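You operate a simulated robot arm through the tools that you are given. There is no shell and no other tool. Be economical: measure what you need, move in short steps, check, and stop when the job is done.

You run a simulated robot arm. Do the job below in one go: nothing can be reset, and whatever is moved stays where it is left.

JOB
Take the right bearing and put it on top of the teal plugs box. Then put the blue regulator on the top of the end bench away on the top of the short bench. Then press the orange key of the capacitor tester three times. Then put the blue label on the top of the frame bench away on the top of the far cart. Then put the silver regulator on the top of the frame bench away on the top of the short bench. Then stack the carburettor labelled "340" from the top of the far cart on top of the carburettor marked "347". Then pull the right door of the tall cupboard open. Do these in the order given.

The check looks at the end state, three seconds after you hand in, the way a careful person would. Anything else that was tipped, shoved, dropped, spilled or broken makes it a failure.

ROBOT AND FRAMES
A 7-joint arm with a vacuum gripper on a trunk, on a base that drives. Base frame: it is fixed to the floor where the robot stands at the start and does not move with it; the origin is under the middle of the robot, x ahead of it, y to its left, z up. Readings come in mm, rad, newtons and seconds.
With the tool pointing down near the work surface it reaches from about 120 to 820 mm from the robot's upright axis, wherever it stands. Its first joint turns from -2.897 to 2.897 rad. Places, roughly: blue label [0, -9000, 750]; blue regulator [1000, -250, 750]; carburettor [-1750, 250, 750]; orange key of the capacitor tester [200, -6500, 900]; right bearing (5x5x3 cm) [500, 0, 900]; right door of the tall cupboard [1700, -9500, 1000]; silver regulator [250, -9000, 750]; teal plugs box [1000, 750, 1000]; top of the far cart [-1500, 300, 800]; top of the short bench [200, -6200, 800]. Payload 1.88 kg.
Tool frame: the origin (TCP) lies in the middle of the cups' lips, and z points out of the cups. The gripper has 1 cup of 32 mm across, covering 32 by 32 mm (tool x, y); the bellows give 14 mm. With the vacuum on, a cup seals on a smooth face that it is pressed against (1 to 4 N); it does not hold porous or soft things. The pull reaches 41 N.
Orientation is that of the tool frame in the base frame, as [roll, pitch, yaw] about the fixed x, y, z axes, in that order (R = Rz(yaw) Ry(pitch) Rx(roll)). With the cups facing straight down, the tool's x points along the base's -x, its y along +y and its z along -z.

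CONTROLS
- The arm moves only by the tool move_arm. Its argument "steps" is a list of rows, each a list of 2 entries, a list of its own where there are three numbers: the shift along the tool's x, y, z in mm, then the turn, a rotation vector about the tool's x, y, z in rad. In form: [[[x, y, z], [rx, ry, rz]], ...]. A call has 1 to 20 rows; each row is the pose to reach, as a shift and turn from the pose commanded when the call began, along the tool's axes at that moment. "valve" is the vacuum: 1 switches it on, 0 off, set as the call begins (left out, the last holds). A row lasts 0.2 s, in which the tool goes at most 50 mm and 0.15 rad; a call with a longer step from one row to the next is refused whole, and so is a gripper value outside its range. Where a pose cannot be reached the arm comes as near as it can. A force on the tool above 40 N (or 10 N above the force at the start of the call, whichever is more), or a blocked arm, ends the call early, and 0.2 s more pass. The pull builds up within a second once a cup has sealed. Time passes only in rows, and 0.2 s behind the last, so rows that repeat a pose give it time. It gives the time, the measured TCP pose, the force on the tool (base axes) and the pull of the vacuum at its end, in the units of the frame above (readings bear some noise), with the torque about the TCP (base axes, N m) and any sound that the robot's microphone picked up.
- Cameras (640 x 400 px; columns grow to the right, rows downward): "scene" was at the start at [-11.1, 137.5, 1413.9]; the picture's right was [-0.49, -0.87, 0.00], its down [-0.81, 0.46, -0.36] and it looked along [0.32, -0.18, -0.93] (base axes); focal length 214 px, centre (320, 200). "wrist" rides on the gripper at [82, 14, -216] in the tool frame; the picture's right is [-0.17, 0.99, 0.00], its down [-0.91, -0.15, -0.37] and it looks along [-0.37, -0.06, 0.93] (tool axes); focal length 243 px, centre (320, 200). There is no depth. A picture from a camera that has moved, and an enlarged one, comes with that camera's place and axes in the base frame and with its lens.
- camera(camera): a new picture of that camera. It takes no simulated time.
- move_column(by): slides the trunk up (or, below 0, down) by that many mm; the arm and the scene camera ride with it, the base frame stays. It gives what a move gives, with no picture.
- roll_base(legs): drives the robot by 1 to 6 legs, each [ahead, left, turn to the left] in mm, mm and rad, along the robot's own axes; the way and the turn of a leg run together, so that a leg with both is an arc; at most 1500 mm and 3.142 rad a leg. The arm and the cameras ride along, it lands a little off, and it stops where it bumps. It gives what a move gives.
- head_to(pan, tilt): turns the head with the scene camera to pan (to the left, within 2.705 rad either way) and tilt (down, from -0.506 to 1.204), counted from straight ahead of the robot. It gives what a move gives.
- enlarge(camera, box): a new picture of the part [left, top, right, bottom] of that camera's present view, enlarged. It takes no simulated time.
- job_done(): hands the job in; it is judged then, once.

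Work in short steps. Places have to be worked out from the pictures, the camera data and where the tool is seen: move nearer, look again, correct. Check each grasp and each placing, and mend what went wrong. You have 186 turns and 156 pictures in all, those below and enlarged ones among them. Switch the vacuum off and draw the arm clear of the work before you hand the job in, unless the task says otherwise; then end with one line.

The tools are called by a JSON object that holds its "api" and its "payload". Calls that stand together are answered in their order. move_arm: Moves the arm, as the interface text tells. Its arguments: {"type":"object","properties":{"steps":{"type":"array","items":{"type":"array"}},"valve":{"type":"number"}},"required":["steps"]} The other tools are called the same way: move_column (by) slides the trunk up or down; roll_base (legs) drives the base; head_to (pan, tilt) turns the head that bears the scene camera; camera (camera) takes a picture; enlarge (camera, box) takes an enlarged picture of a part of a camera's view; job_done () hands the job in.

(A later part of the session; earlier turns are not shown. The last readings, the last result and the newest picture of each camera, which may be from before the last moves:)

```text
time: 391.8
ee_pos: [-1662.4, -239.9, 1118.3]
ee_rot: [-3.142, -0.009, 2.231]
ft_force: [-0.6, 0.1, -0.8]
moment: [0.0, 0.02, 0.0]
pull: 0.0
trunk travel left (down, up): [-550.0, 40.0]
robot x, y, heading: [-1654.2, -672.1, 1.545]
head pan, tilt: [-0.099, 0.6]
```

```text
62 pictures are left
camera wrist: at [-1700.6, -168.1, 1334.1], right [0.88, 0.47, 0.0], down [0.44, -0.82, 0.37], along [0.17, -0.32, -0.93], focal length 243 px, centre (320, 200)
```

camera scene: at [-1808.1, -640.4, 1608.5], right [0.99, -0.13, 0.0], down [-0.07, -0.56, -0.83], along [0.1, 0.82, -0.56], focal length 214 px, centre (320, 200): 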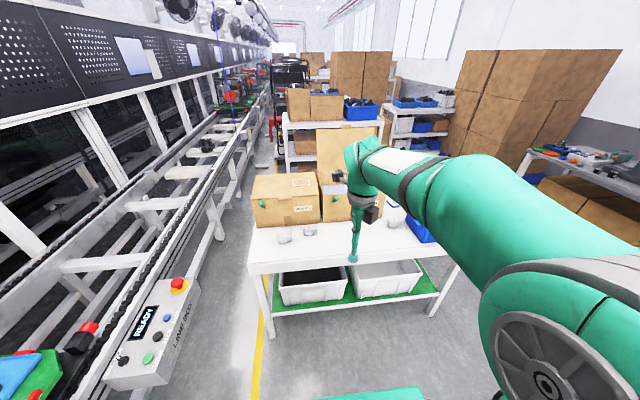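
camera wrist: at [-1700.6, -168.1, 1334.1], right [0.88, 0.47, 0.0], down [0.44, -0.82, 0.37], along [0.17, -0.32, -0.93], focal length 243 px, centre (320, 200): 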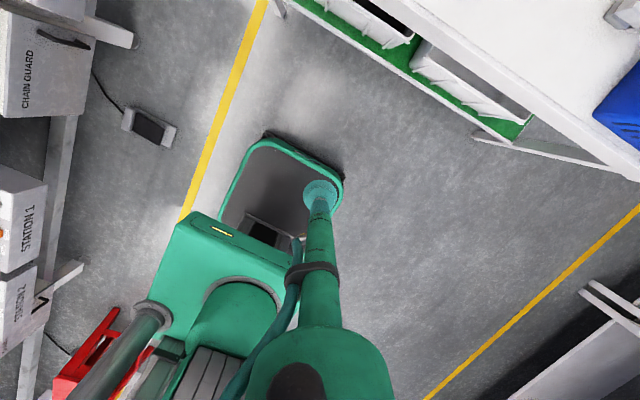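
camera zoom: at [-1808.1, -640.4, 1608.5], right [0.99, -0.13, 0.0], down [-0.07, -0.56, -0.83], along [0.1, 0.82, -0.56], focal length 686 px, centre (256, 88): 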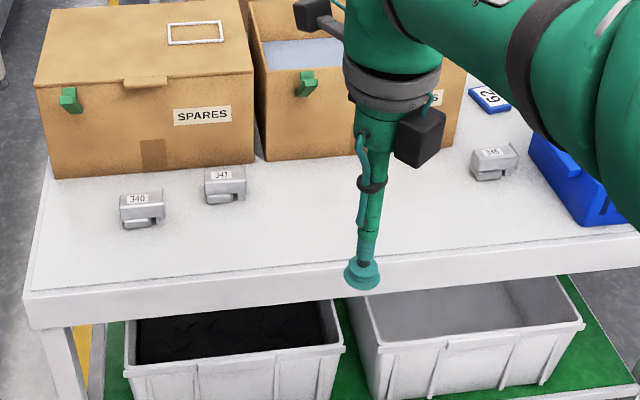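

340 is at about (-1896,217) and 347 at (-1752,254). I drive left 140 and ahead 290.

{"api": "roll_base", "payload": {"legs": [[0, 140, 0], [290, 0, 0]]}}

{"api": "move_arm", "payload": {"steps": [[[0, 0, 0], [0, 0, 0]]]}}

{"api": "camera", "payload": {"camera": "wrist"}}

{"api": "camera", "payload": {"camera": "scene"}}

```text
time: 394.7
ee_pos: [-1791.0, 49.8, 1119.0]
ee_rot: [-3.141, -0.007, 2.229]
ft_force: [-0.6, 0.7, 0.5]
moment: [0.0, 0.01, 0.0]
pull: 0.1
trunk travel left (down, up): [-550.0, 40.0]
robot x, y, heading: [-1785.5, -386.7, 1.538]
head pan, tilt: [-0.099, 0.6]
```

```text
time: 395.1
ee_pos: [-1790.9, 49.3, 1117.5]
ee_rot: [3.141, -0.008, 2.226]
ft_force: [0.9, 0.7, 0.7]
moment: [0.03, 0.02, -0.03]
pull: 0.0
trunk travel left (down, up): [-550.0, 40.0]
robot x, y, heading: [-1785.1, -382.1, 1.545]
head pan, tilt: [-0.099, 0.6]
```

```text
61 pictures are left
camera wrist: at [-1830.3, 122.6, 1334.0], right [0.88, 0.47, 0.0], down [0.44, -0.82, 0.37], along [0.17, -0.32, -0.93], focal length 243 px, centre (320, 200)
```

wrist: 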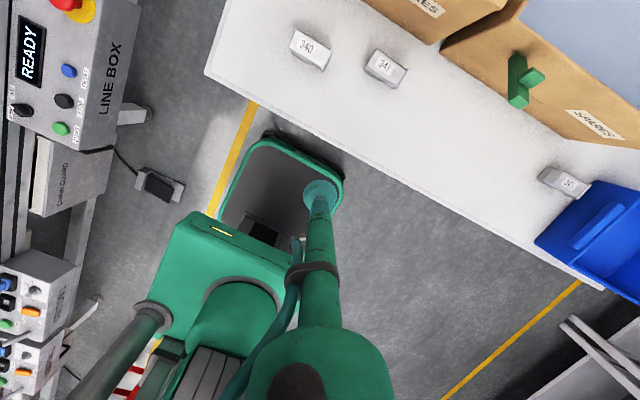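

```text
60 pictures are left
camera scene: at [-1939.2, -349.4, 1608.5], right [0.99, -0.13, 0.0], down [-0.07, -0.56, -0.83], along [0.11, 0.82, -0.56], focal length 214 px, centre (320, 200)
```

scene: 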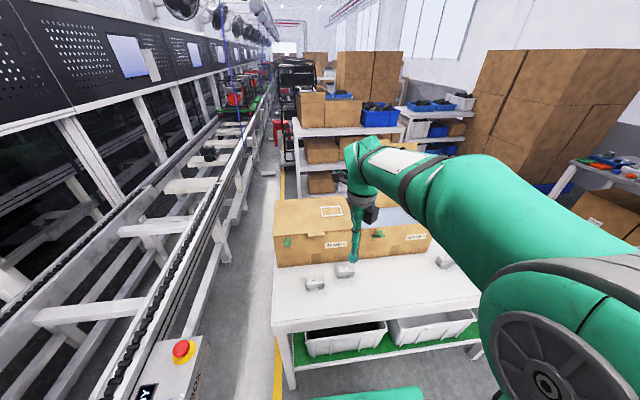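

I enlarge to read the three carburettors' labels.

{"api": "enlarge", "payload": {"camera": "wrist", "box": [280, 20, 420, 100]}}

{"api": "enlarge", "payload": {"camera": "wrist", "box": [530, 150, 610, 210]}}

```text
4.57 times, centred on (350, 60) of wrist
camera zoom: at [-1830.3, 122.6, 1334.0], right [0.88, 0.47, 0.0], down [0.44, -0.82, 0.37], along [0.17, -0.32, -0.93], focal length 1109 px, centre (183, 840)
```

zoom: 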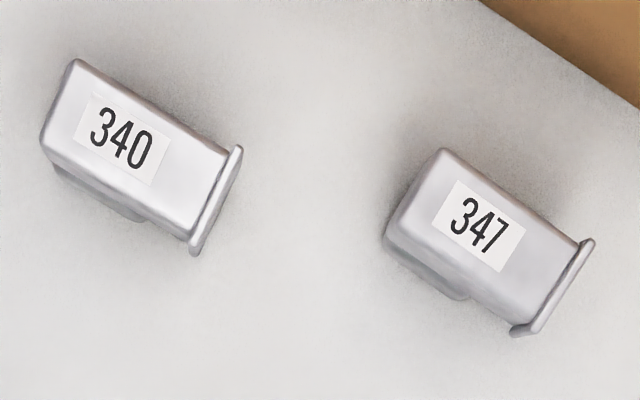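

```text
6.67 times, centred on (570, 180) of wrist
camera zoom: at [-1830.3, 122.6, 1334.0], right [0.88, 0.47, 0.0], down [0.44, -0.82, 0.37], along [0.17, -0.32, -0.93], focal length 1618 px, centre (-1347, 333)
```

zoom: 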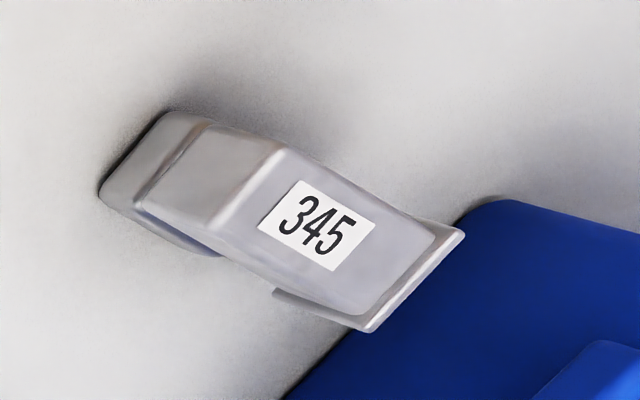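

340 is at about (-1890,200,810) and 347 at (-1750,239). I move over 340 at z≈890.

{"api": "move_arm", "payload": {"steps": [[[36, 3, 20], [0, 0, 0]], [[72, 6, 50], [0, 0, 0]], [[108, 8, 80], [0, 0, 0]], [[144, 11, 110], [0, 0, 0]], [[180, 14, 140], [0, 0, 0]], [[180, 14, 185], [0, 0, 0]], [[180, 14, 228], [0, 0, 0]], [[180, 14, 228], [0, 0, 0]]]}}

{"api": "camera", "payload": {"camera": "wrist"}}

{"api": "enlarge", "payload": {"camera": "scene", "box": [280, 240, 380, 310]}}

```text
time: 396.9
ee_pos: [-1893.2, 204.4, 893.2]
ee_rot: [3.141, -0.008, 2.228]
ft_force: [-0.8, -0.4, -0.1]
moment: [-0.01, 0.03, 0.0]
pull: 0.1
trunk travel left (down, up): [-550.0, 40.0]
robot x, y, heading: [-1784.6, -383.2, 1.539]
head pan, tilt: [-0.099, 0.6]
```

```text
57 pictures are left
camera wrist: at [-1931.4, 277.3, 1108.6], right [0.88, 0.47, 0.0], down [0.44, -0.82, 0.37], along [0.17, -0.32, -0.93], focal length 243 px, centre (320, 200)
```

wrist: 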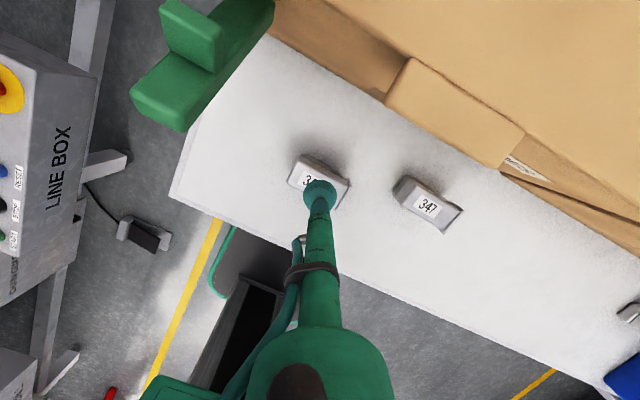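

```text
5.71 times, centred on (330, 275) of scene
camera zoom: at [-1939.2, -348.9, 1608.5], right [0.99, -0.13, 0.0], down [-0.07, -0.56, -0.82], along [0.11, 0.82, -0.57], focal length 1226 px, centre (263, -229)
```

zoom: 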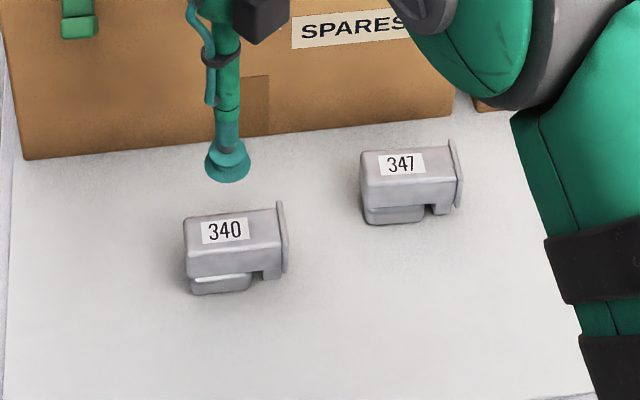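

Carb tops are at z≈830 with a flange on the +x end. I press on the middle of 340 with the vacuum.

{"api": "move_arm", "payload": {"steps": [[[-5, 0, 30], [0, 0, 0]], [[-5, 0, 50], [0, 0, 0]], [[-5, 0, 57], [0, 0, 0]], [[-5, 0, 60], [0, 0, 0]], [[-5, 0, 63], [0, 0, 0]], [[-5, 0, 65], [0, 0, 0]], [[-5, 0, 65], [0, 0, 0]]], "valve": 1}}

{"api": "enlarge", "payload": {"camera": "wrist", "box": [240, 120, 400, 220]}}

{"api": "enlarge", "payload": {"camera": "scene", "box": [280, 240, 380, 310]}}

```text
time: 398.5
ee_pos: [-1889.6, 198.9, 827.5]
ee_rot: [3.141, -0.01, 2.227]
ft_force: [0.4, -0.9, 10.2]
moment: [-0.16, -0.01, -0.05]
pull: 40.5
trunk travel left (down, up): [-550.0, 40.0]
robot x, y, heading: [-1781.5, -382.6, 1.545]
head pan, tilt: [-0.099, 0.6]
```

```text
4.00 times, centred on (320, 170) of wrist
camera zoom: at [-1927.8, 271.1, 1043.7], right [0.88, 0.47, 0.0], down [0.44, -0.82, 0.36], along [0.17, -0.32, -0.93], focal length 970 px, centre (320, 320)
```

zoom: 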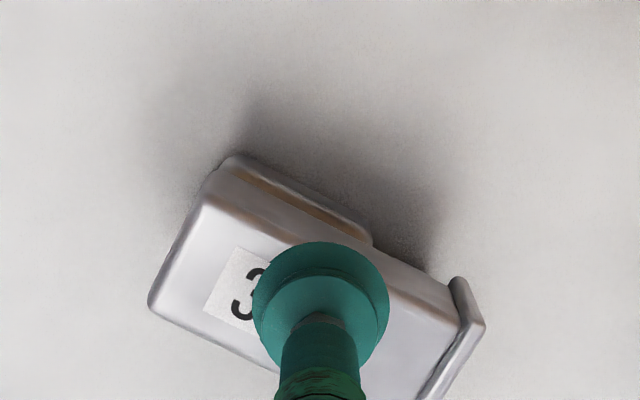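

```text
5.71 times, centred on (330, 275) of scene
camera zoom: at [-1939.0, -350.2, 1608.7], right [0.99, -0.13, 0.0], down [-0.07, -0.56, -0.83], along [0.11, 0.82, -0.56], focal length 1226 px, centre (263, -229)
```

zoom: 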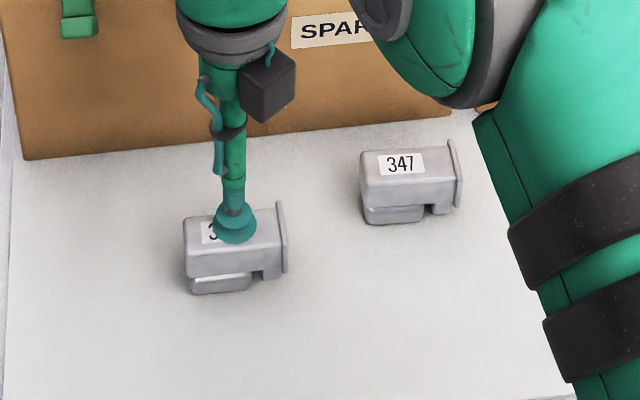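

Sealed on the middle. The offset to 347 is (140,41) mm. I lift slowly and move over 347.

{"api": "move_arm", "payload": {"steps": [[[0, 0, -4], [0, 0, 0]], [[0, 0, -12], [0, 0, 0]], [[0, 0, -26], [0, 0, 0]], [[0, 0, -44], [0, 0, 0]], [[0, 0, -64], [0, 0, 0]], [[0, 0, -84], [0, 0, 0]], [[0, 0, -102], [0, 0, 0]], [[0, 0, -112], [0, 0, 0]], [[0, 0, -115], [0, 0, 0]], [[-2, 5, -115], [0, 0, 0]], [[-7, 17, -115], [0, 0, 0]], [[-14, 36, -115], [0, 0, 0]], [[-22, 57, -115], [0, 0, 0]], [[-31, 79, -115], [0, 0, 0]], [[-39, 100, -115], [0, 0, 0]], [[-46, 118, -115], [0, 0, 0]], [[-51, 130, -115], [0, 0, 0]], [[-53, 135.8, -115], [0, 0, 0]], [[-53, 135.8, -115], [0, 0, 0]]]}}

{"api": "camera", "payload": {"camera": "wrist"}}

{"api": "enlarge", "payload": {"camera": "scene", "box": [280, 240, 380, 310]}}

```text
time: 402.5
ee_pos: [-1748.7, 239.2, 942.6]
ee_rot: [3.141, -0.009, 2.227]
ft_force: [0.5, 0.1, -1.6]
moment: [-0.03, 0.0, 0.03]
pull: 40.9
trunk travel left (down, up): [-550.0, 40.0]
robot x, y, heading: [-1786.1, -384.6, 1.54]
head pan, tilt: [-0.099, 0.6]
```

```text
53 pictures are left
camera wrist: at [-1787.7, 311.9, 1157.5], right [0.88, 0.47, 0.0], down [0.44, -0.82, 0.37], along [0.17, -0.32, -0.93], focal length 243 px, centre (320, 200)
```

wrist: 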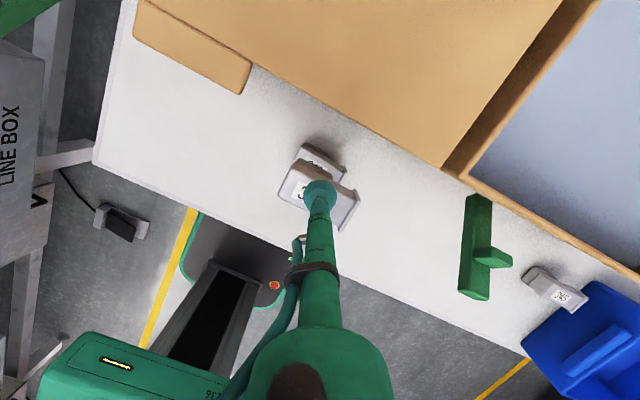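

```text
5.71 times, centred on (330, 275) of scene
camera zoom: at [-1939.1, -349.2, 1608.5], right [0.99, -0.13, 0.0], down [-0.07, -0.56, -0.83], along [0.11, 0.82, -0.57], focal length 1226 px, centre (263, -229)
```

zoom: 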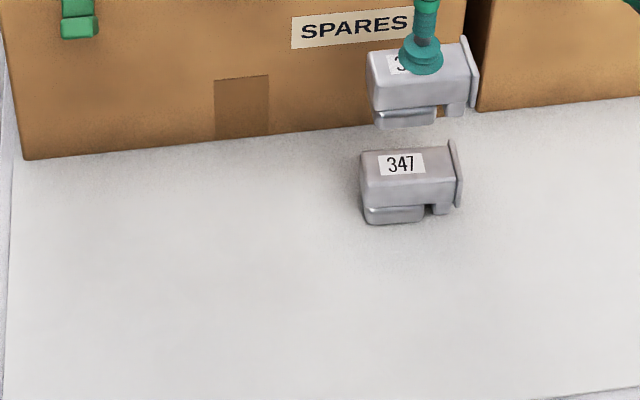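

Aligned over 347. I lower to ~890 and continue in small steps to contact.

{"api": "move_arm", "payload": {"steps": [[[0, 0, 8], [0, 0, 0]], [[0, 0, 22], [0, 0, 0]], [[0, 0, 38], [0, 0, 0]], [[0, 0, 48], [0, 0, 0]], [[0, 0, 52], [0, 0, 0]], [[0, 0, 52], [0, 0, 0]]]}}

{"api": "enlarge", "payload": {"camera": "scene", "box": [310, 240, 380, 290]}}

```text
time: 403.9
ee_pos: [-1749.5, 240.1, 888.1]
ee_rot: [-3.141, -0.009, 2.229]
ft_force: [-0.1, -0.9, -2.5]
moment: [0.0, -0.03, 0.03]
pull: 40.0
trunk travel left (down, up): [-550.0, 40.0]
robot x, y, heading: [-1784.2, -384.4, 1.542]
head pan, tilt: [-0.099, 0.6]
```

```text
8.00 times, centred on (345, 265) of scene
camera zoom: at [-1939.1, -349.2, 1608.5], right [0.99, -0.13, 0.0], down [-0.07, -0.56, -0.83], along [0.11, 0.82, -0.56], focal length 1716 px, centre (120, -320)
```

zoom: 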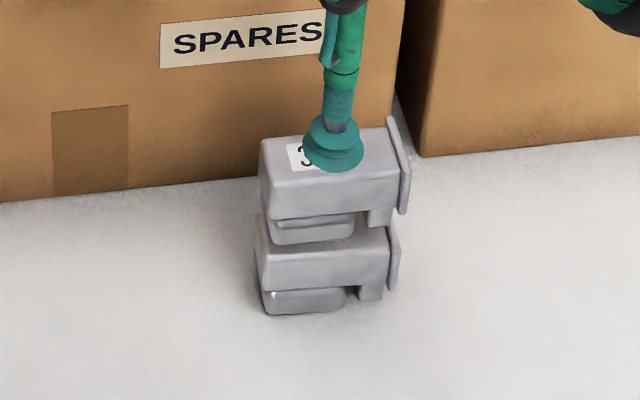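

Alignment looks right. I lower in 2 mm steps.

{"api": "move_arm", "payload": {"steps": [[[0, 0, 2], [0, 0, 0]], [[0, 0, 4], [0, 0, 0]], [[0, 0, 6], [0, 0, 0]], [[0, 0, 8], [0, 0, 0]], [[0, 0, 8], [0, 0, 0]]]}}

```text
time: 405.1
ee_pos: [-1747.7, 241.2, 880.9]
ee_rot: [3.141, -0.008, 2.228]
ft_force: [-0.3, 0.3, -2.3]
moment: [-0.01, -0.03, -0.01]
pull: 40.8
trunk travel left (down, up): [-550.0, 40.0]
robot x, y, heading: [-1784.1, -381.3, 1.537]
head pan, tilt: [-0.099, 0.6]
```

{"api": "move_arm", "payload": {"steps": [[[0, 0, 2], [0, 0, 0]], [[0, 0, 4], [0, 0, 0]], [[0, 0, 6], [0, 0, 0]], [[0, 0, 6], [0, 0, 0]]]}}

{"api": "enlarge", "payload": {"camera": "scene", "box": [310, 240, 380, 290]}}

```text
time: 406.1
ee_pos: [-1748.4, 240.3, 877.6]
ee_rot: [3.138, -0.012, 2.23]
ft_force: [-4.5, 0.3, 24.2]
moment: [-0.24, 0.05, -0.09]
pull: 40.6
trunk travel left (down, up): [-550.0, 40.0]
robot x, y, heading: [-1783.9, -383.4, 1.543]
head pan, tilt: [-0.099, 0.6]
```

```text
8.00 times, centred on (345, 265) of scene
camera zoom: at [-1939.7, -351.0, 1608.7], right [0.99, -0.13, 0.0], down [-0.07, -0.56, -0.83], along [0.11, 0.82, -0.56], focal length 1716 px, centre (120, -320)
```

zoom: 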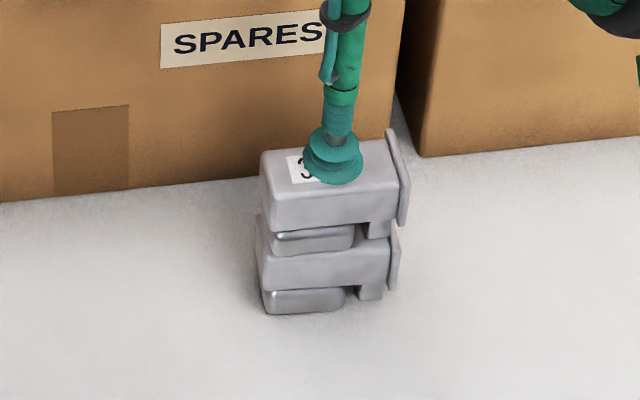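

Contact at 24 N, sitting squarely. I ease off, release, wait for the pull to go, then lift.

{"api": "move_arm", "payload": {"steps": [[[0, 0, -2], [0, 0, 0]], [[0, 0, -3], [0, 0, 0]], [[0, 0, -3], [0, 0, 0]], [[0, 0, -3], [0, 0, 0]], [[0, 0, -3], [0, 0, 0]], [[0, 0, -3], [0, 0, 0]], [[0, 0, -5], [0, 0, 0]], [[0, 0, -9], [0, 0, 0]], [[0, 0, -20], [0, 0, 0]], [[0, 0, -50], [0, 0, 0]], [[0, 0, -95], [0, 0, 0]], [[0, 0, -140], [0, 0, 0]], [[0, 0, -185], [0, 0, 0]], [[0, 0, -230], [0, 0, 0]]], "valve": 0}}

{"api": "enlarge", "payload": {"camera": "scene", "box": [310, 240, 380, 290]}}

```text
time: 409.1
ee_pos: [-1748.9, 237.4, 1106.3]
ee_rot: [3.141, -0.009, 2.228]
ft_force: [0.1, -0.2, 0.6]
moment: [-0.08, 0.0, 0.01]
pull: 0.0
trunk travel left (down, up): [-550.0, 40.0]
robot x, y, heading: [-1788.4, -384.5, 1.543]
head pan, tilt: [-0.099, 0.6]
```

```text
8.00 times, centred on (345, 265) of scene
camera zoom: at [-1939.1, -349.4, 1608.5], right [0.99, -0.13, 0.0], down [-0.07, -0.56, -0.83], along [0.11, 0.82, -0.56], focal length 1716 px, centre (120, -320)
```

zoom: 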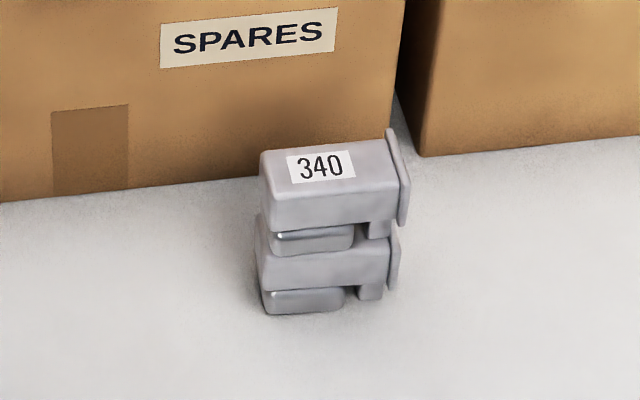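

Stacked neatly. I retract the arm and start the drive to the tall cupboard: back off, turn to face +x, cross the floor.

{"api": "move_arm", "payload": {"steps": [[[-30, -30, -5], [0, 0, 0]], [[-60, -60, -10], [0, 0, 0]], [[-90, -90, -15], [0, 0, 0]], [[-110, -120, -20], [0, 0, 0]], [[-123, -147, -25], [0, 0, 0]]]}}

{"api": "roll_base", "payload": {"legs": [[-300, 0, 0], [0, 0, -1.541], [1500, 0, 0], [100, 0, 0]]}}

```text
time: 410.3
ee_pos: [-1788.4, 46.5, 1129.4]
ee_rot: [-3.141, -0.008, 2.23]
ft_force: [-0.2, 0.5, 0.4]
moment: [-0.04, 0.03, -0.02]
pull: 0.0
trunk travel left (down, up): [-550.0, 40.0]
robot x, y, heading: [-1784.3, -389.5, 1.542]
head pan, tilt: [-0.099, 0.6]
```

```text
time: 424.0
ee_pos: [263.7, -694.2, 1128.7]
ee_rot: [3.142, -0.007, 0.674]
ft_force: [-0.4, -0.6, -1.1]
moment: [-0.01, 0.01, -0.01]
pull: 0.1
trunk travel left (down, up): [-550.0, 40.0]
robot x, y, heading: [-171.6, -707.4, -0.017]
head pan, tilt: [-0.099, 0.6]
```

I step back 100 for clearance, strafe right to the gap, then go ahead into the aisle.

{"api": "roll_base", "payload": {"legs": [[-100, 0, 0.017], [0, -1500, 0], [0, -550, 0], [1250, 0, 0]]}}

```text
time: 440.8
ee_pos: [1401.4, -2750.1, 1129.9]
ee_rot: [-3.141, -0.009, 0.676]
ft_force: [0.0, -0.1, -0.1]
moment: [0.0, 0.02, 0.0]
pull: 0.0
trunk travel left (down, up): [-550.0, 40.0]
robot x, y, heading: [970.4, -2756.8, -0.016]
head pan, tilt: [-0.099, 0.6]
```

I correct the heading and strafe right down the aisle.

{"api": "roll_base", "payload": {"legs": [[0, 0, 0.016], [0, -1500, 0], [0, -1500, 0], [0, -1500, 0]]}}

{"api": "head_to", "payload": {"pan": -0.9, "tilt": 0.2}}

{"api": "camera", "payload": {"camera": "scene"}}

```text
time: 462.5
ee_pos: [1423.0, -7220.4, 1129.4]
ee_rot: [3.141, -0.009, 0.683]
ft_force: [0.2, 0.6, -0.1]
moment: [0.01, 0.02, -0.01]
pull: 0.0
trunk travel left (down, up): [-550.0, 40.0]
robot x, y, heading: [993.3, -7232.4, 0.002]
head pan, tilt: [-0.099, 0.6]
```

```text
time: 463.6
ee_pos: [1422.2, -7220.4, 1130.0]
ee_rot: [-3.142, -0.009, 0.684]
ft_force: [0.6, 0.1, -0.6]
moment: [0.03, 0.0, 0.05]
pull: 0.0
trunk travel left (down, up): [-550.0, 40.0]
robot x, y, heading: [990.6, -7238.2, -0.002]
head pan, tilt: [-0.901, 0.201]
```

```text
48 pictures are left
camera scene: at [988.9, -7143.0, 1645.2], right [-0.79, -0.62, 0.0], down [-0.12, 0.16, -0.98], along [0.61, -0.77, -0.2], focal length 214 px, centre (320, 200)
```

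scene: 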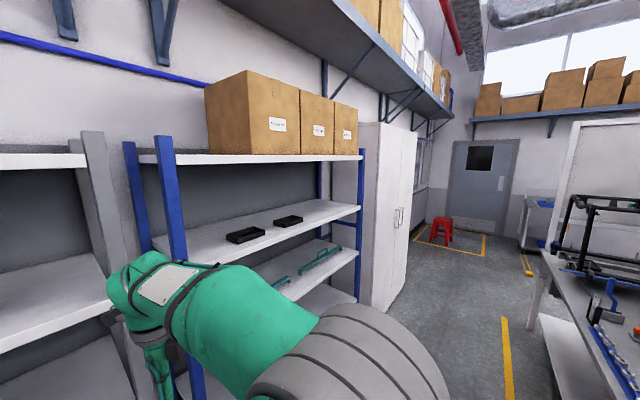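

The white cupboard is ahead; I enlarge it.

{"api": "enlarge", "payload": {"camera": "scene", "box": [340, 100, 460, 330]}}

```text
1.74 times, centred on (400, 215) of scene
camera zoom: at [988.9, -7143.0, 1645.2], right [-0.79, -0.62, 0.0], down [-0.12, 0.16, -0.98], along [0.61, -0.77, -0.2], focal length 373 px, centre (181, 174)
```

zoom: 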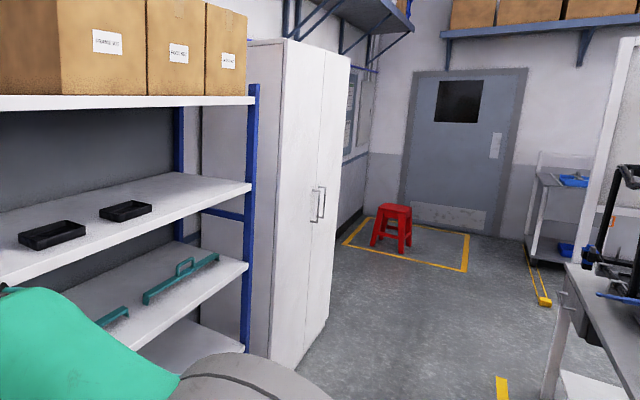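

The cupboard front spans about y -9100..-9900 at x≈1750, the right door being the far half. I strafe right 2550 to stand before the right door.

{"api": "roll_base", "payload": {"legs": [[0, -1500, 0], [0, -1050, 0]]}}

{"api": "head_to", "payload": {"pan": 0.1, "tilt": 0.5}}

{"api": "camera", "payload": {"camera": "scene"}}

```text
time: 476.0
ee_pos: [1410.9, -9774.7, 1129.5]
ee_rot: [3.139, -0.008, 0.659]
ft_force: [-0.1, -0.4, -0.3]
moment: [0.01, 0.01, -0.02]
pull: 0.1
trunk travel left (down, up): [-550.0, 40.0]
robot x, y, heading: [978.0, -9778.7, -0.029]
head pan, tilt: [-0.901, 0.201]
```

```text
time: 477.3
ee_pos: [1410.6, -9775.3, 1130.0]
ee_rot: [-3.142, -0.009, 0.66]
ft_force: [0.6, -0.2, 0.4]
moment: [0.0, 0.0, 0.04]
pull: 0.1
trunk travel left (down, up): [-550.0, 40.0]
robot x, y, heading: [981.2, -9782.4, -0.026]
head pan, tilt: [0.099, 0.499]
```

```text
46 pictures are left
camera scene: at [1014.8, -9606.1, 1617.6], right [0.07, -1.0, 0.0], down [-0.48, -0.03, -0.88], along [0.88, 0.06, -0.48], focal length 214 px, centre (320, 200)
```

scene: 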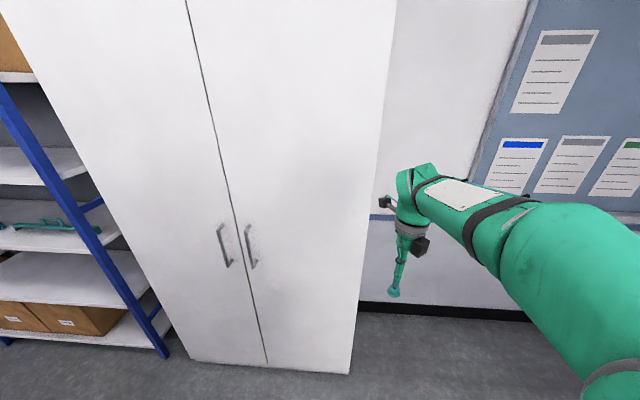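

The right door spans y≈-9215 (seam) to -9747 (hinge) at x≈1690, its handle at z 924–1148, y≈-9280. I reposition so the door can swing clear of the base, and turn the head out of the arm's way.

{"api": "roll_base", "payload": {"legs": [[-78, 0, 0.027], [0, 180, 0]]}}

{"api": "camera", "payload": {"camera": "scene"}}

```text
time: 479.4
ee_pos: [1330.9, -9583.1, 1128.9]
ee_rot: [-3.141, -0.006, 0.686]
ft_force: [0.4, 0.0, -0.6]
moment: [-0.03, 0.02, 0.01]
pull: 0.1
trunk travel left (down, up): [-550.0, 40.0]
robot x, y, heading: [900.8, -9600.0, 0.0]
head pan, tilt: [0.099, 0.499]
```

```text
45 pictures are left
camera scene: at [930.9, -9425.7, 1617.6], right [0.1, -0.99, 0.0], down [-0.48, -0.05, -0.88], along [0.87, 0.09, -0.48], focal length 214 px, centre (320, 200)
```

scene: 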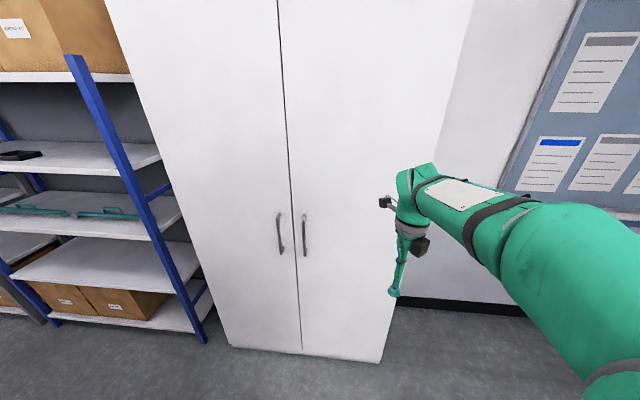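

I turn the tool's yaw straight, then pitch it to point forward (+x) while at the robot's centre line.

{"api": "move_arm", "payload": {"steps": [[[0, 0, 0], [0, 0, 0.14]], [[0, 0, 0], [0, 0, 0.28]], [[0, 0, 0], [0, 0, 0.42]], [[0, 0, 0], [0, 0, 0.56]], [[0, 0, 0], [0, 0, 0.686]]]}}

{"api": "move_arm", "payload": {"steps": [[[15, 2, -5], [0, 0.14, 0]], [[32, 4, -10], [0, 0.28, 0]], [[49, 6, -15], [0, 0.42, 0]], [[66, 8, -20], [0, 0.56, 0]], [[83, 10, -25], [0, 0.7, 0]], [[100, 12, -30], [0, 0.84, 0]], [[117, 13, -30], [0, 0.98, 0]], [[134, 14, -30], [0, 1.12, 0]], [[151, 15, -30], [0, 1.26, 0]], [[168, 16, -30], [0, 1.4, 0]], [[180, 17, -30], [0, 1.54, 0]], [[185, 17, -30], [0, 1.571, 0]]]}}

{"api": "camera", "payload": {"camera": "wrist"}}

```text
time: 480.6
ee_pos: [1331.0, -9584.1, 1129.4]
ee_rot: [-3.136, -0.006, 0.0]
ft_force: [-0.2, -0.1, -0.1]
moment: [-0.03, -0.01, 0.02]
pull: 0.0
trunk travel left (down, up): [-550.0, 40.0]
robot x, y, heading: [904.1, -9594.7, 0.005]
head pan, tilt: [0.099, 0.499]
```

```text
time: 482.1
ee_pos: [1444.1, -9597.0, 1063.7]
ee_rot: [-3.136, -0.613, -0.004]
ft_force: [0.1, -0.2, -0.1]
moment: [0.01, -0.08, 0.0]
pull: 0.0
trunk travel left (down, up): [-550.0, 40.0]
robot x, y, heading: [902.7, -9598.0, 0.0]
head pan, tilt: [0.099, 0.499]
stopped in row 7: the arm was blocked; the commanded pose is now the measured one
```

```text
44 pictures are left
camera wrist: at [1385.6, -9610.0, 1287.7], right [-0.14, -0.99, -0.1], down [-0.96, 0.15, -0.22], along [0.23, 0.07, -0.97], focal length 243 px, centre (320, 200)
```

wrist: 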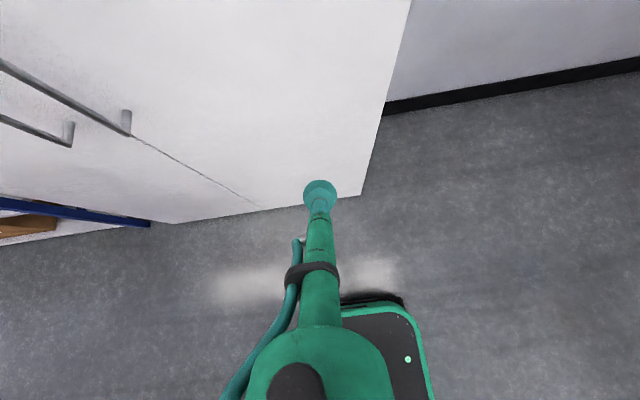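

Blocked: with the wrist low and close the arm folds on itself. I'll work higher up (z≈1450): raise first, then finish pitching. Head turned left out of the way.

{"api": "head_to", "payload": {"pan": 1.3, "tilt": 0.5}}

{"api": "move_arm", "payload": {"steps": [[[25, 0, -36], [0, 0, 0]], [[50, 0, -72], [0, 0, 0]], [[75, 0, -107], [0, 0, 0]], [[101, 0, -143], [0, 0.05, 0]], [[126, 0, -179], [0, 0.15, 0]], [[151, 0, -215], [0, 0.28, 0]], [[176, 0, -250], [0, 0.42, 0]], [[201, 0, -286], [0, 0.56, 0]], [[215, 0, -300], [0, 0.7, 0]], [[220, 0, -305], [0, 0.84, 0]], [[225, 0, -310], [0, 0.958, 0]]]}}

```text
time: 483.5
ee_pos: [1444.2, -9595.0, 1061.0]
ee_rot: [-3.137, -0.605, -0.002]
ft_force: [0.2, -0.5, -0.4]
moment: [0.01, -0.01, -0.06]
pull: 0.1
trunk travel left (down, up): [-550.0, 40.0]
robot x, y, heading: [902.2, -9597.3, 0.0]
head pan, tilt: [1.3, 0.499]
```

```text
time: 485.4
ee_pos: [1514.5, -9598.9, 1337.1]
ee_rot: [-3.139, -1.033, -0.008]
ft_force: [-0.7, 0.0, 0.7]
moment: [0.01, -0.05, 0.01]
pull: 0.0
trunk travel left (down, up): [-550.0, 40.0]
robot x, y, heading: [898.0, -9603.8, -0.001]
head pan, tilt: [1.3, 0.499]
stopped in row 9: the arm was blocked; the commanded pose is now the measured one
```

Still blocked by the folded wrist; higher gives the forearm a flatter line. I raise another 300 mm first, then finish the pitch.

{"api": "move_arm", "payload": {"steps": [[[39, 0, -18], [0, 0, 0]], [[78, 0, -36], [0, 0, 0]], [[117, 0, -55], [0, 0, 0]], [[156, 0, -73], [0, 0, 0]], [[195, 0, -91], [0, 0.05, 0]], [[234, 0, -110], [0, 0.15, 0]], [[273, 0, -128], [0, 0.28, 0]], [[273, 0, -128], [0, 0.41, 0]], [[273, 0, -128], [0, 0.538, 0]]]}}

{"api": "camera", "payload": {"camera": "wrist"}}

```text
time: 487.4
ee_pos: [1535.5, -9597.4, 1655.4]
ee_rot: [-3.047, -1.538, -0.097]
ft_force: [2.8, -0.1, -7.3]
moment: [-0.03, -1.19, -0.02]
pull: 0.0
out of reach, approached as far as the arm can: row 9
trunk travel left (down, up): [-550.0, 40.0]
robot x, y, heading: [899.2, -9602.4, 0.002]
head pan, tilt: [1.3, 0.499]
```

```text
43 pictures are left
camera wrist: at [1321.4, -9611.1, 1744.5], right [-0.01, -0.99, -0.17], down [-0.4, 0.16, -0.9], along [0.91, 0.06, -0.4], focal length 243 px, centre (320, 200)
```

wrist: 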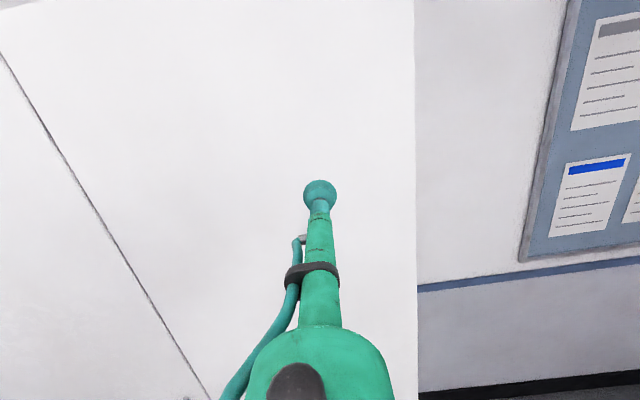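

The tool points straight at the door. I move toward (1640,-9350,1520), short of the door face.

{"api": "move_arm", "payload": {"steps": [[[-10, -31, 14], [0, 0, 0]], [[-26, -62, 28], [0, 0, 0]], [[-44, -93, 42], [0, 0, 0]], [[-62, -124, 55], [0, 0, 0]], [[-80, -155, 69], [0, 0, 0]], [[-98, -186, 82], [0, 0, 0]], [[-115, -217, 95], [0, 0, 0]], [[-132, -247, 105], [0, 0, 0]], [[-132, -247, 105], [0, 0, 0]]]}}

{"api": "camera", "payload": {"camera": "wrist"}}

```text
time: 489.4
ee_pos: [1659.4, -9481.2, 1517.0]
ee_rot: [2.694, -1.484, 0.595]
ft_force: [-1.2, 0.0, -0.1]
moment: [0.02, 0.02, 0.01]
pull: 0.0
out of reach, approached as far as the arm can: row 2, 3, 4, 5, 6, 7, 8, 9
trunk travel left (down, up): [-550.0, 40.0]
robot x, y, heading: [900.7, -9597.8, 0.0]
head pan, tilt: [1.3, 0.499]
```

```text
42 pictures are left
camera wrist: at [1452.4, -9520.5, 1616.2], right [0.13, -0.98, -0.13], down [-0.46, 0.05, -0.89], along [0.88, 0.18, -0.44], focal length 243 px, centre (320, 200)
```

wrist: 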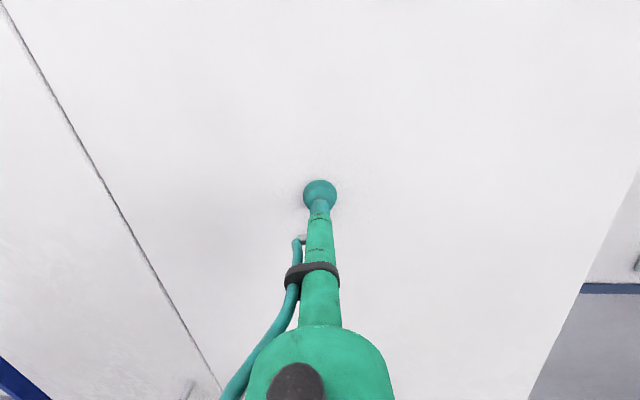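

The arm is near its reach limit there, so I shift the base 120 mm left and then level the tool with a lower height.

{"api": "roll_base", "payload": {"legs": [[0, 130, 0]]}}

{"api": "move_arm", "payload": {"steps": [[[-25, 0, -8], [-0.04, 0.02, 0]], [[-55, 0, -12], [-0.08, 0.04, 0]], [[-85, 0, -12], [-0.12, 0.06, 0]], [[-115, 0, -12], [-0.146, 0.078, 0]], [[-115, 0, -12], [-0.146, 0.078, 0]]]}}

{"api": "camera", "payload": {"camera": "wrist"}}

```text
time: 490.7
ee_pos: [1658.4, -9352.3, 1515.6]
ee_rot: [2.697, -1.481, 0.593]
ft_force: [-0.4, -0.9, -1.1]
moment: [-0.03, -0.04, 0.03]
pull: 0.1
trunk travel left (down, up): [-550.0, 40.0]
robot x, y, heading: [897.1, -9474.1, -0.0]
head pan, tilt: [1.3, 0.499]
```

```text
time: 491.2
ee_pos: [1678.9, -9357.1, 1433.2]
ee_rot: [2.829, -1.423, 0.464]
ft_force: [-34.1, 3.1, 8.3]
moment: [-0.11, 0.1, -0.23]
pull: 0.1
out of reach, approached as far as the arm can: row 1, 2
trunk travel left (down, up): [-550.0, 40.0]
robot x, y, heading: [895.3, -9470.8, 0.001]
head pan, tilt: [1.3, 0.499]
stopped in row 2: the force on the tool passed its limit at 98 N (the readings are from after the stop); the commanded pose is now the measured one
```

```text
41 pictures are left
camera wrist: at [1479.3, -9395.6, 1545.9], right [0.13, -0.98, -0.12], down [-0.51, 0.04, -0.86], along [0.85, 0.17, -0.5], focal length 243 px, centre (320, 200)
```

wrist: 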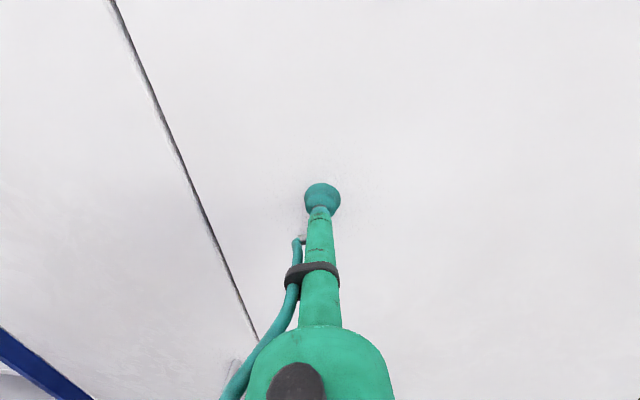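

The cup is already against the door face (x≈1680) at a slight tilt. I switch the vacuum on and see whether it seals here.

{"api": "move_arm", "payload": {"steps": [[[0, 0, 0], [0, 0, 0]], [[0, 0, 0], [0, 0, 0]], [[0, 0, 0], [0, 0, 0]], [[0, 0, 0], [0, 0, 0]], [[0, 0, 0], [0, 0, 0]]], "valve": 1}}

```text
time: 492.4
ee_pos: [1677.8, -9357.3, 1433.9]
ee_rot: [2.826, -1.424, 0.464]
ft_force: [-30.8, 3.9, 18.3]
moment: [-0.04, 0.14, -0.51]
pull: 40.6
trunk travel left (down, up): [-550.0, 40.0]
robot x, y, heading: [900.4, -9472.7, -0.001]
head pan, tilt: [1.3, 0.499]
```

Sealed (40 N). I'll open the door by driving the whole base on an arc about the hinge (≈(1680,-9745)), keeping the arm still; a small first leg to check.

{"api": "roll_base", "payload": {"legs": [[-22, -62, 0.08]]}}

{"api": "camera", "payload": {"camera": "wrist"}}

```text
time: 493.4
ee_pos: [1655.0, -9358.3, 1422.1]
ee_rot: [2.865, -1.41, 0.506]
ft_force: [0.2, -0.3, -3.5]
moment: [0.04, -0.21, -0.35]
pull: 40.6
trunk travel left (down, up): [-550.0, 40.0]
robot x, y, heading: [875.0, -9531.8, 0.077]
head pan, tilt: [1.3, 0.499]
```

```text
40 pictures are left
camera wrist: at [1460.6, -9412.0, 1537.9], right [0.2, -0.97, -0.12], down [-0.53, -0.01, -0.85], along [0.83, 0.24, -0.51], focal length 243 px, centre (320, 200)
```

wrist: 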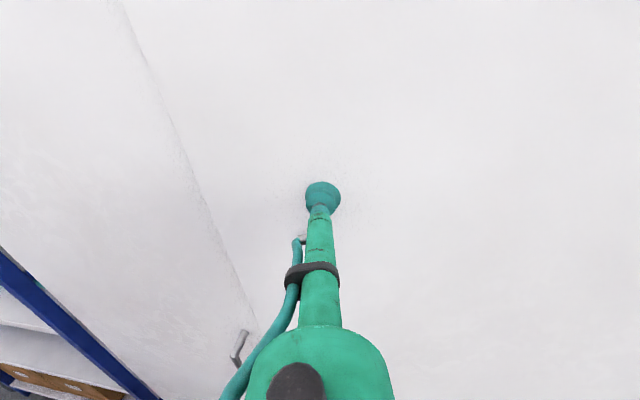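

The door is opening with low force. Continue the arc.

{"api": "roll_base", "payload": {"legs": [[-41, -118, 0.15]]}}

{"api": "camera", "payload": {"camera": "wrist"}}

```text
time: 494.6
ee_pos: [1597.2, -9364.0, 1422.4]
ee_rot: [2.871, -1.407, 0.657]
ft_force: [1.6, -11.2, 3.2]
moment: [-0.12, -0.16, -0.09]
pull: 41.0
trunk travel left (down, up): [-550.0, 40.0]
robot x, y, heading: [861.2, -9657.5, 0.234]
head pan, tilt: [1.3, 0.499]
```

```text
39 pictures are left
camera wrist: at [1414.1, -9446.8, 1537.8], right [0.35, -0.93, -0.12], down [-0.52, -0.09, -0.85], along [0.78, 0.36, -0.51], focal length 243 px, centre (320, 200)
```

wrist: 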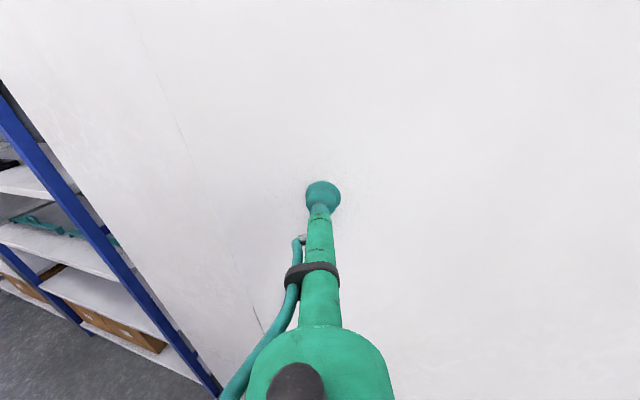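

Following the arc well. Before going on I check the clearance behind the base toward the frame bench.

{"api": "head_to", "payload": {"pan": 2.4, "tilt": 0.9}}

{"api": "camera", "payload": {"camera": "scene"}}

```text
time: 496.0
ee_pos: [1597.4, -9363.2, 1423.7]
ee_rot: [2.863, -1.407, 0.665]
ft_force: [1.3, -5.8, 6.9]
moment: [-0.16, -0.12, -0.14]
pull: 40.8
trunk travel left (down, up): [-550.0, 40.0]
robot x, y, heading: [856.2, -9653.6, 0.237]
head pan, tilt: [2.4, 0.901]
```

```text
38 pictures are left
camera scene: at [694.9, -9474.3, 1584.0], right [0.48, 0.88, 0.0], down [0.69, -0.38, -0.62], along [-0.54, 0.3, -0.78], focal length 214 px, centre (320, 200)
```

scene: 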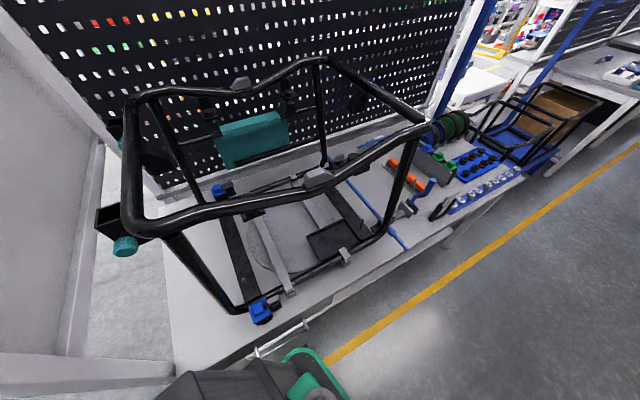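

The base rear is already near the bench leg, so I'll release here, hold the arm more retracted and higher, and re-grip with the base further forward. First release and back off.

{"api": "move_arm", "payload": {"steps": [[[0, 0, 0], [0, 0, 0]], [[0, 0, 0], [0, 0, 0]], [[0, 0, 0], [0, 0, 0]], [[0, 0, -10], [0, 0, 0]], [[0, 0, -40], [0, 0, 0]], [[30, -2, -60], [-0.03, 0.02, 0]], [[65, -5, -80], [-0.07, 0.05, 0]], [[100, -8, -100], [-0.1, 0.08, 0]], [[130, -10, -120], [-0.14, 0.12, 0]], [[152, -12, -134], [-0.17, 0.157, 0]], [[152, -12, -134], [-0.17, 0.157, 0]]], "valve": 0}}

{"api": "camera", "payload": {"camera": "wrist"}}

```text
time: 497.3
ee_pos: [1603.8, -9360.3, 1295.7]
ee_rot: [3.005, -1.228, 0.525]
ft_force: [0.7, -0.2, -0.2]
moment: [0.0, 0.0, 0.01]
pull: 0.0
out of reach, approached as far as the arm can: row 6
trunk travel left (down, up): [-550.0, 40.0]
robot x, y, heading: [857.5, -9656.1, 0.242]
head pan, tilt: [2.4, 0.901]
stopped in row 6: the arm was blocked; the commanded pose is now the measured one
```

```text
37 pictures are left
camera wrist: at [1442.4, -9433.7, 1445.3], right [0.33, -0.94, -0.11], down [-0.65, -0.14, -0.74], along [0.68, 0.32, -0.66], focal length 243 px, centre (320, 200)
```

wrist: 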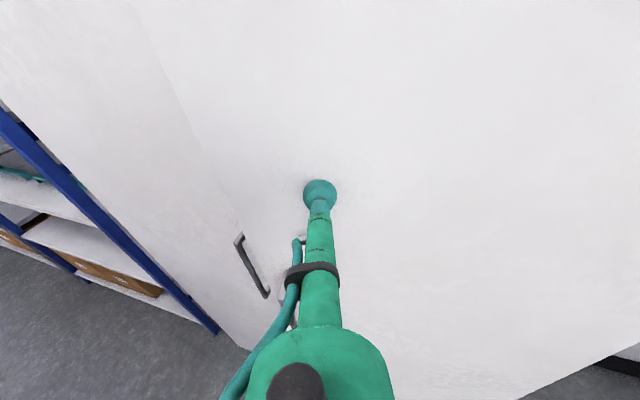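

The wrist joint limit makes it sag when retracted low; it needs height. I back off and rise to ~1640 first, then level the tool.

{"api": "move_arm", "payload": {"steps": [[[27, 0, -30], [0, 0, 0]], [[60, 0, -58], [0, 0, 0]], [[98, 0, -80], [0, 0, 0]], [[138, 0, -100], [0, 0, 0]], [[178, 0, -120], [0, 0, 0]], [[218, 0, -142], [0, 0.03, 0]], [[258, 0, -165], [-0.04, 0.1, 0]], [[299, 0, -189], [-0.1, 0.2, 0]], [[299, 0, -189], [-0.17, 0.3, 0]], [[299, 0, -189], [-0.17, 0.34, 0]]]}}

{"api": "camera", "payload": {"camera": "wrist"}}

```text
time: 499.5
ee_pos: [1532.1, -9417.6, 1664.6]
ee_rot: [1.527, -1.478, 1.882]
ft_force: [-0.2, -0.3, 0.0]
moment: [-0.05, 0.04, 0.0]
pull: 0.2
out of reach, approached as far as the arm can: row 9, 10
trunk travel left (down, up): [-550.0, 40.0]
robot x, y, heading: [858.9, -9657.3, 0.236]
head pan, tilt: [2.4, 0.901]
```

```text
36 pictures are left
camera wrist: at [1323.4, -9480.7, 1745.5], right [0.27, -0.96, -0.07], down [-0.38, -0.03, -0.93], along [0.89, 0.27, -0.37], focal length 243 px, centre (320, 200)
```

wrist: 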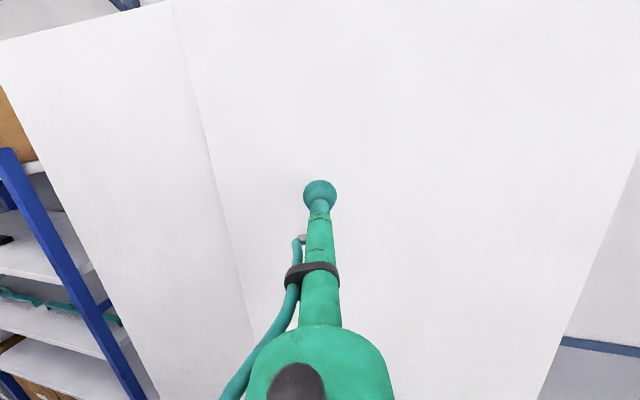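

Level now: tool heading 0.27 against the door's ≈0.21, gap ≈77 mm. I switch the vacuum on and close the gap by driving ahead.

{"api": "move_arm", "payload": {"steps": [[[0, 0, 0], [0, 0, 0]]], "valve": 1}}

{"api": "roll_base", "payload": {"legs": [[65, 0, 0]]}}

```text
time: 499.9
ee_pos: [1530.4, -9417.0, 1663.5]
ee_rot: [1.531, -1.477, 1.883]
ft_force: [0.0, -0.2, 0.6]
moment: [-0.01, 0.03, 0.02]
pull: 0.1
trunk travel left (down, up): [-550.0, 40.0]
robot x, y, heading: [855.8, -9655.2, 0.235]
head pan, tilt: [2.4, 0.901]
```

```text
time: 500.9
ee_pos: [1595.3, -9403.0, 1662.4]
ee_rot: [1.557, -1.48, 1.855]
ft_force: [-0.9, 0.1, 0.5]
moment: [-0.02, -0.03, -0.01]
pull: 0.0
trunk travel left (down, up): [-550.0, 40.0]
robot x, y, heading: [920.6, -9639.5, 0.24]
head pan, tilt: [2.4, 0.901]
```

Gap about 12 mm. I press gently with the arm in 4 mm steps.

{"api": "move_arm", "payload": {"steps": [[[0, 0, 4], [0, 0, 0]], [[0, 0, 8], [0, 0, 0]], [[0, 0, 12], [0, 0, 0]], [[0, 0, 15], [0, 0, 0]], [[0, 0, 15], [0, 0, 0]], [[0, 0, 15], [0, 0, 0]]]}}

```text
time: 502.3
ee_pos: [1608.5, -9398.8, 1663.1]
ee_rot: [1.547, -1.481, 1.863]
ft_force: [-0.3, 0.2, -0.5]
moment: [-0.01, -0.03, -0.02]
pull: 0.1
trunk travel left (down, up): [-550.0, 40.0]
robot x, y, heading: [918.0, -9636.5, 0.237]
head pan, tilt: [2.4, 0.901]
```

Not touching yet; continue 4 mm at a time.

{"api": "move_arm", "payload": {"steps": [[[0, 0, 4], [0, 0, 0]], [[0, 0, 8], [0, 0, 0]], [[0, 0, 12], [0, 0, 0]], [[0, 0, 16], [0, 0, 0]], [[0, 0, 16], [0, 0, 0]], [[0, 0, 16], [0, 0, 0]]]}}

{"api": "camera", "payload": {"camera": "wrist"}}

```text
time: 503.7
ee_pos: [1624.1, -9392.1, 1662.3]
ee_rot: [1.566, -1.479, 1.847]
ft_force: [-2.0, 3.8, -2.8]
moment: [0.09, 0.21, -0.51]
pull: 40.9
trunk travel left (down, up): [-550.0, 40.0]
robot x, y, heading: [916.1, -9641.5, 0.238]
head pan, tilt: [2.4, 0.901]
```

```text
35 pictures are left
camera wrist: at [1417.1, -9455.5, 1744.6], right [0.27, -0.96, -0.07], down [-0.38, -0.03, -0.92], along [0.89, 0.28, -0.37], focal length 243 px, centre (320, 200)
```

wrist: 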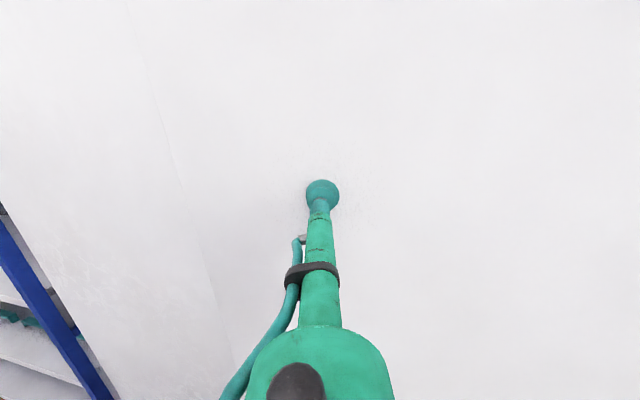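

Sealed again. Now I pull with the arm along the arc from φ≈0.16 to ≈0.4, turning the tool with the door.

{"api": "move_arm", "payload": {"steps": [[[0, -0.7, -9], [0.025, 0, 0]], [[0, -1.4, -17.6], [0.05, 0, 0]], [[0, -2, -27], [0.075, 0, 0]], [[0, -2.2, -35.6], [0.1, 0, 0]], [[0, -2, -44.5], [0.125, 0, 0]], [[0, -1.9, -53.5], [0.15, 0, 0]], [[0, -1.3, -62.4], [0.175, 0, 0]], [[0, -0.8, -71.3], [0.2, 0, 0]], [[0, 0.2, -80], [0.225, 0, 0]], [[0, 1.2, -89], [0.25, 0, 0]]]}}

{"api": "camera", "payload": {"camera": "wrist"}}

```text
time: 505.9
ee_pos: [1540.5, -9415.6, 1661.7]
ee_rot: [1.821, -1.477, 1.843]
ft_force: [0.5, -0.9, 4.4]
moment: [-0.12, -0.36, -0.43]
pull: 40.6
trunk travel left (down, up): [-550.0, 40.0]
robot x, y, heading: [919.9, -9644.0, 0.239]
head pan, tilt: [2.4, 0.901]
```

```text
34 pictures are left
camera wrist: at [1357.5, -9527.4, 1749.7], right [0.5, -0.86, -0.08], down [-0.38, -0.14, -0.92], along [0.78, 0.48, -0.39], focal length 243 px, centre (320, 200)
```

wrist: 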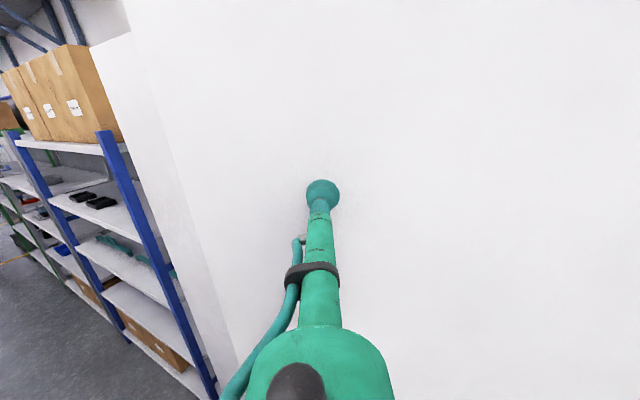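

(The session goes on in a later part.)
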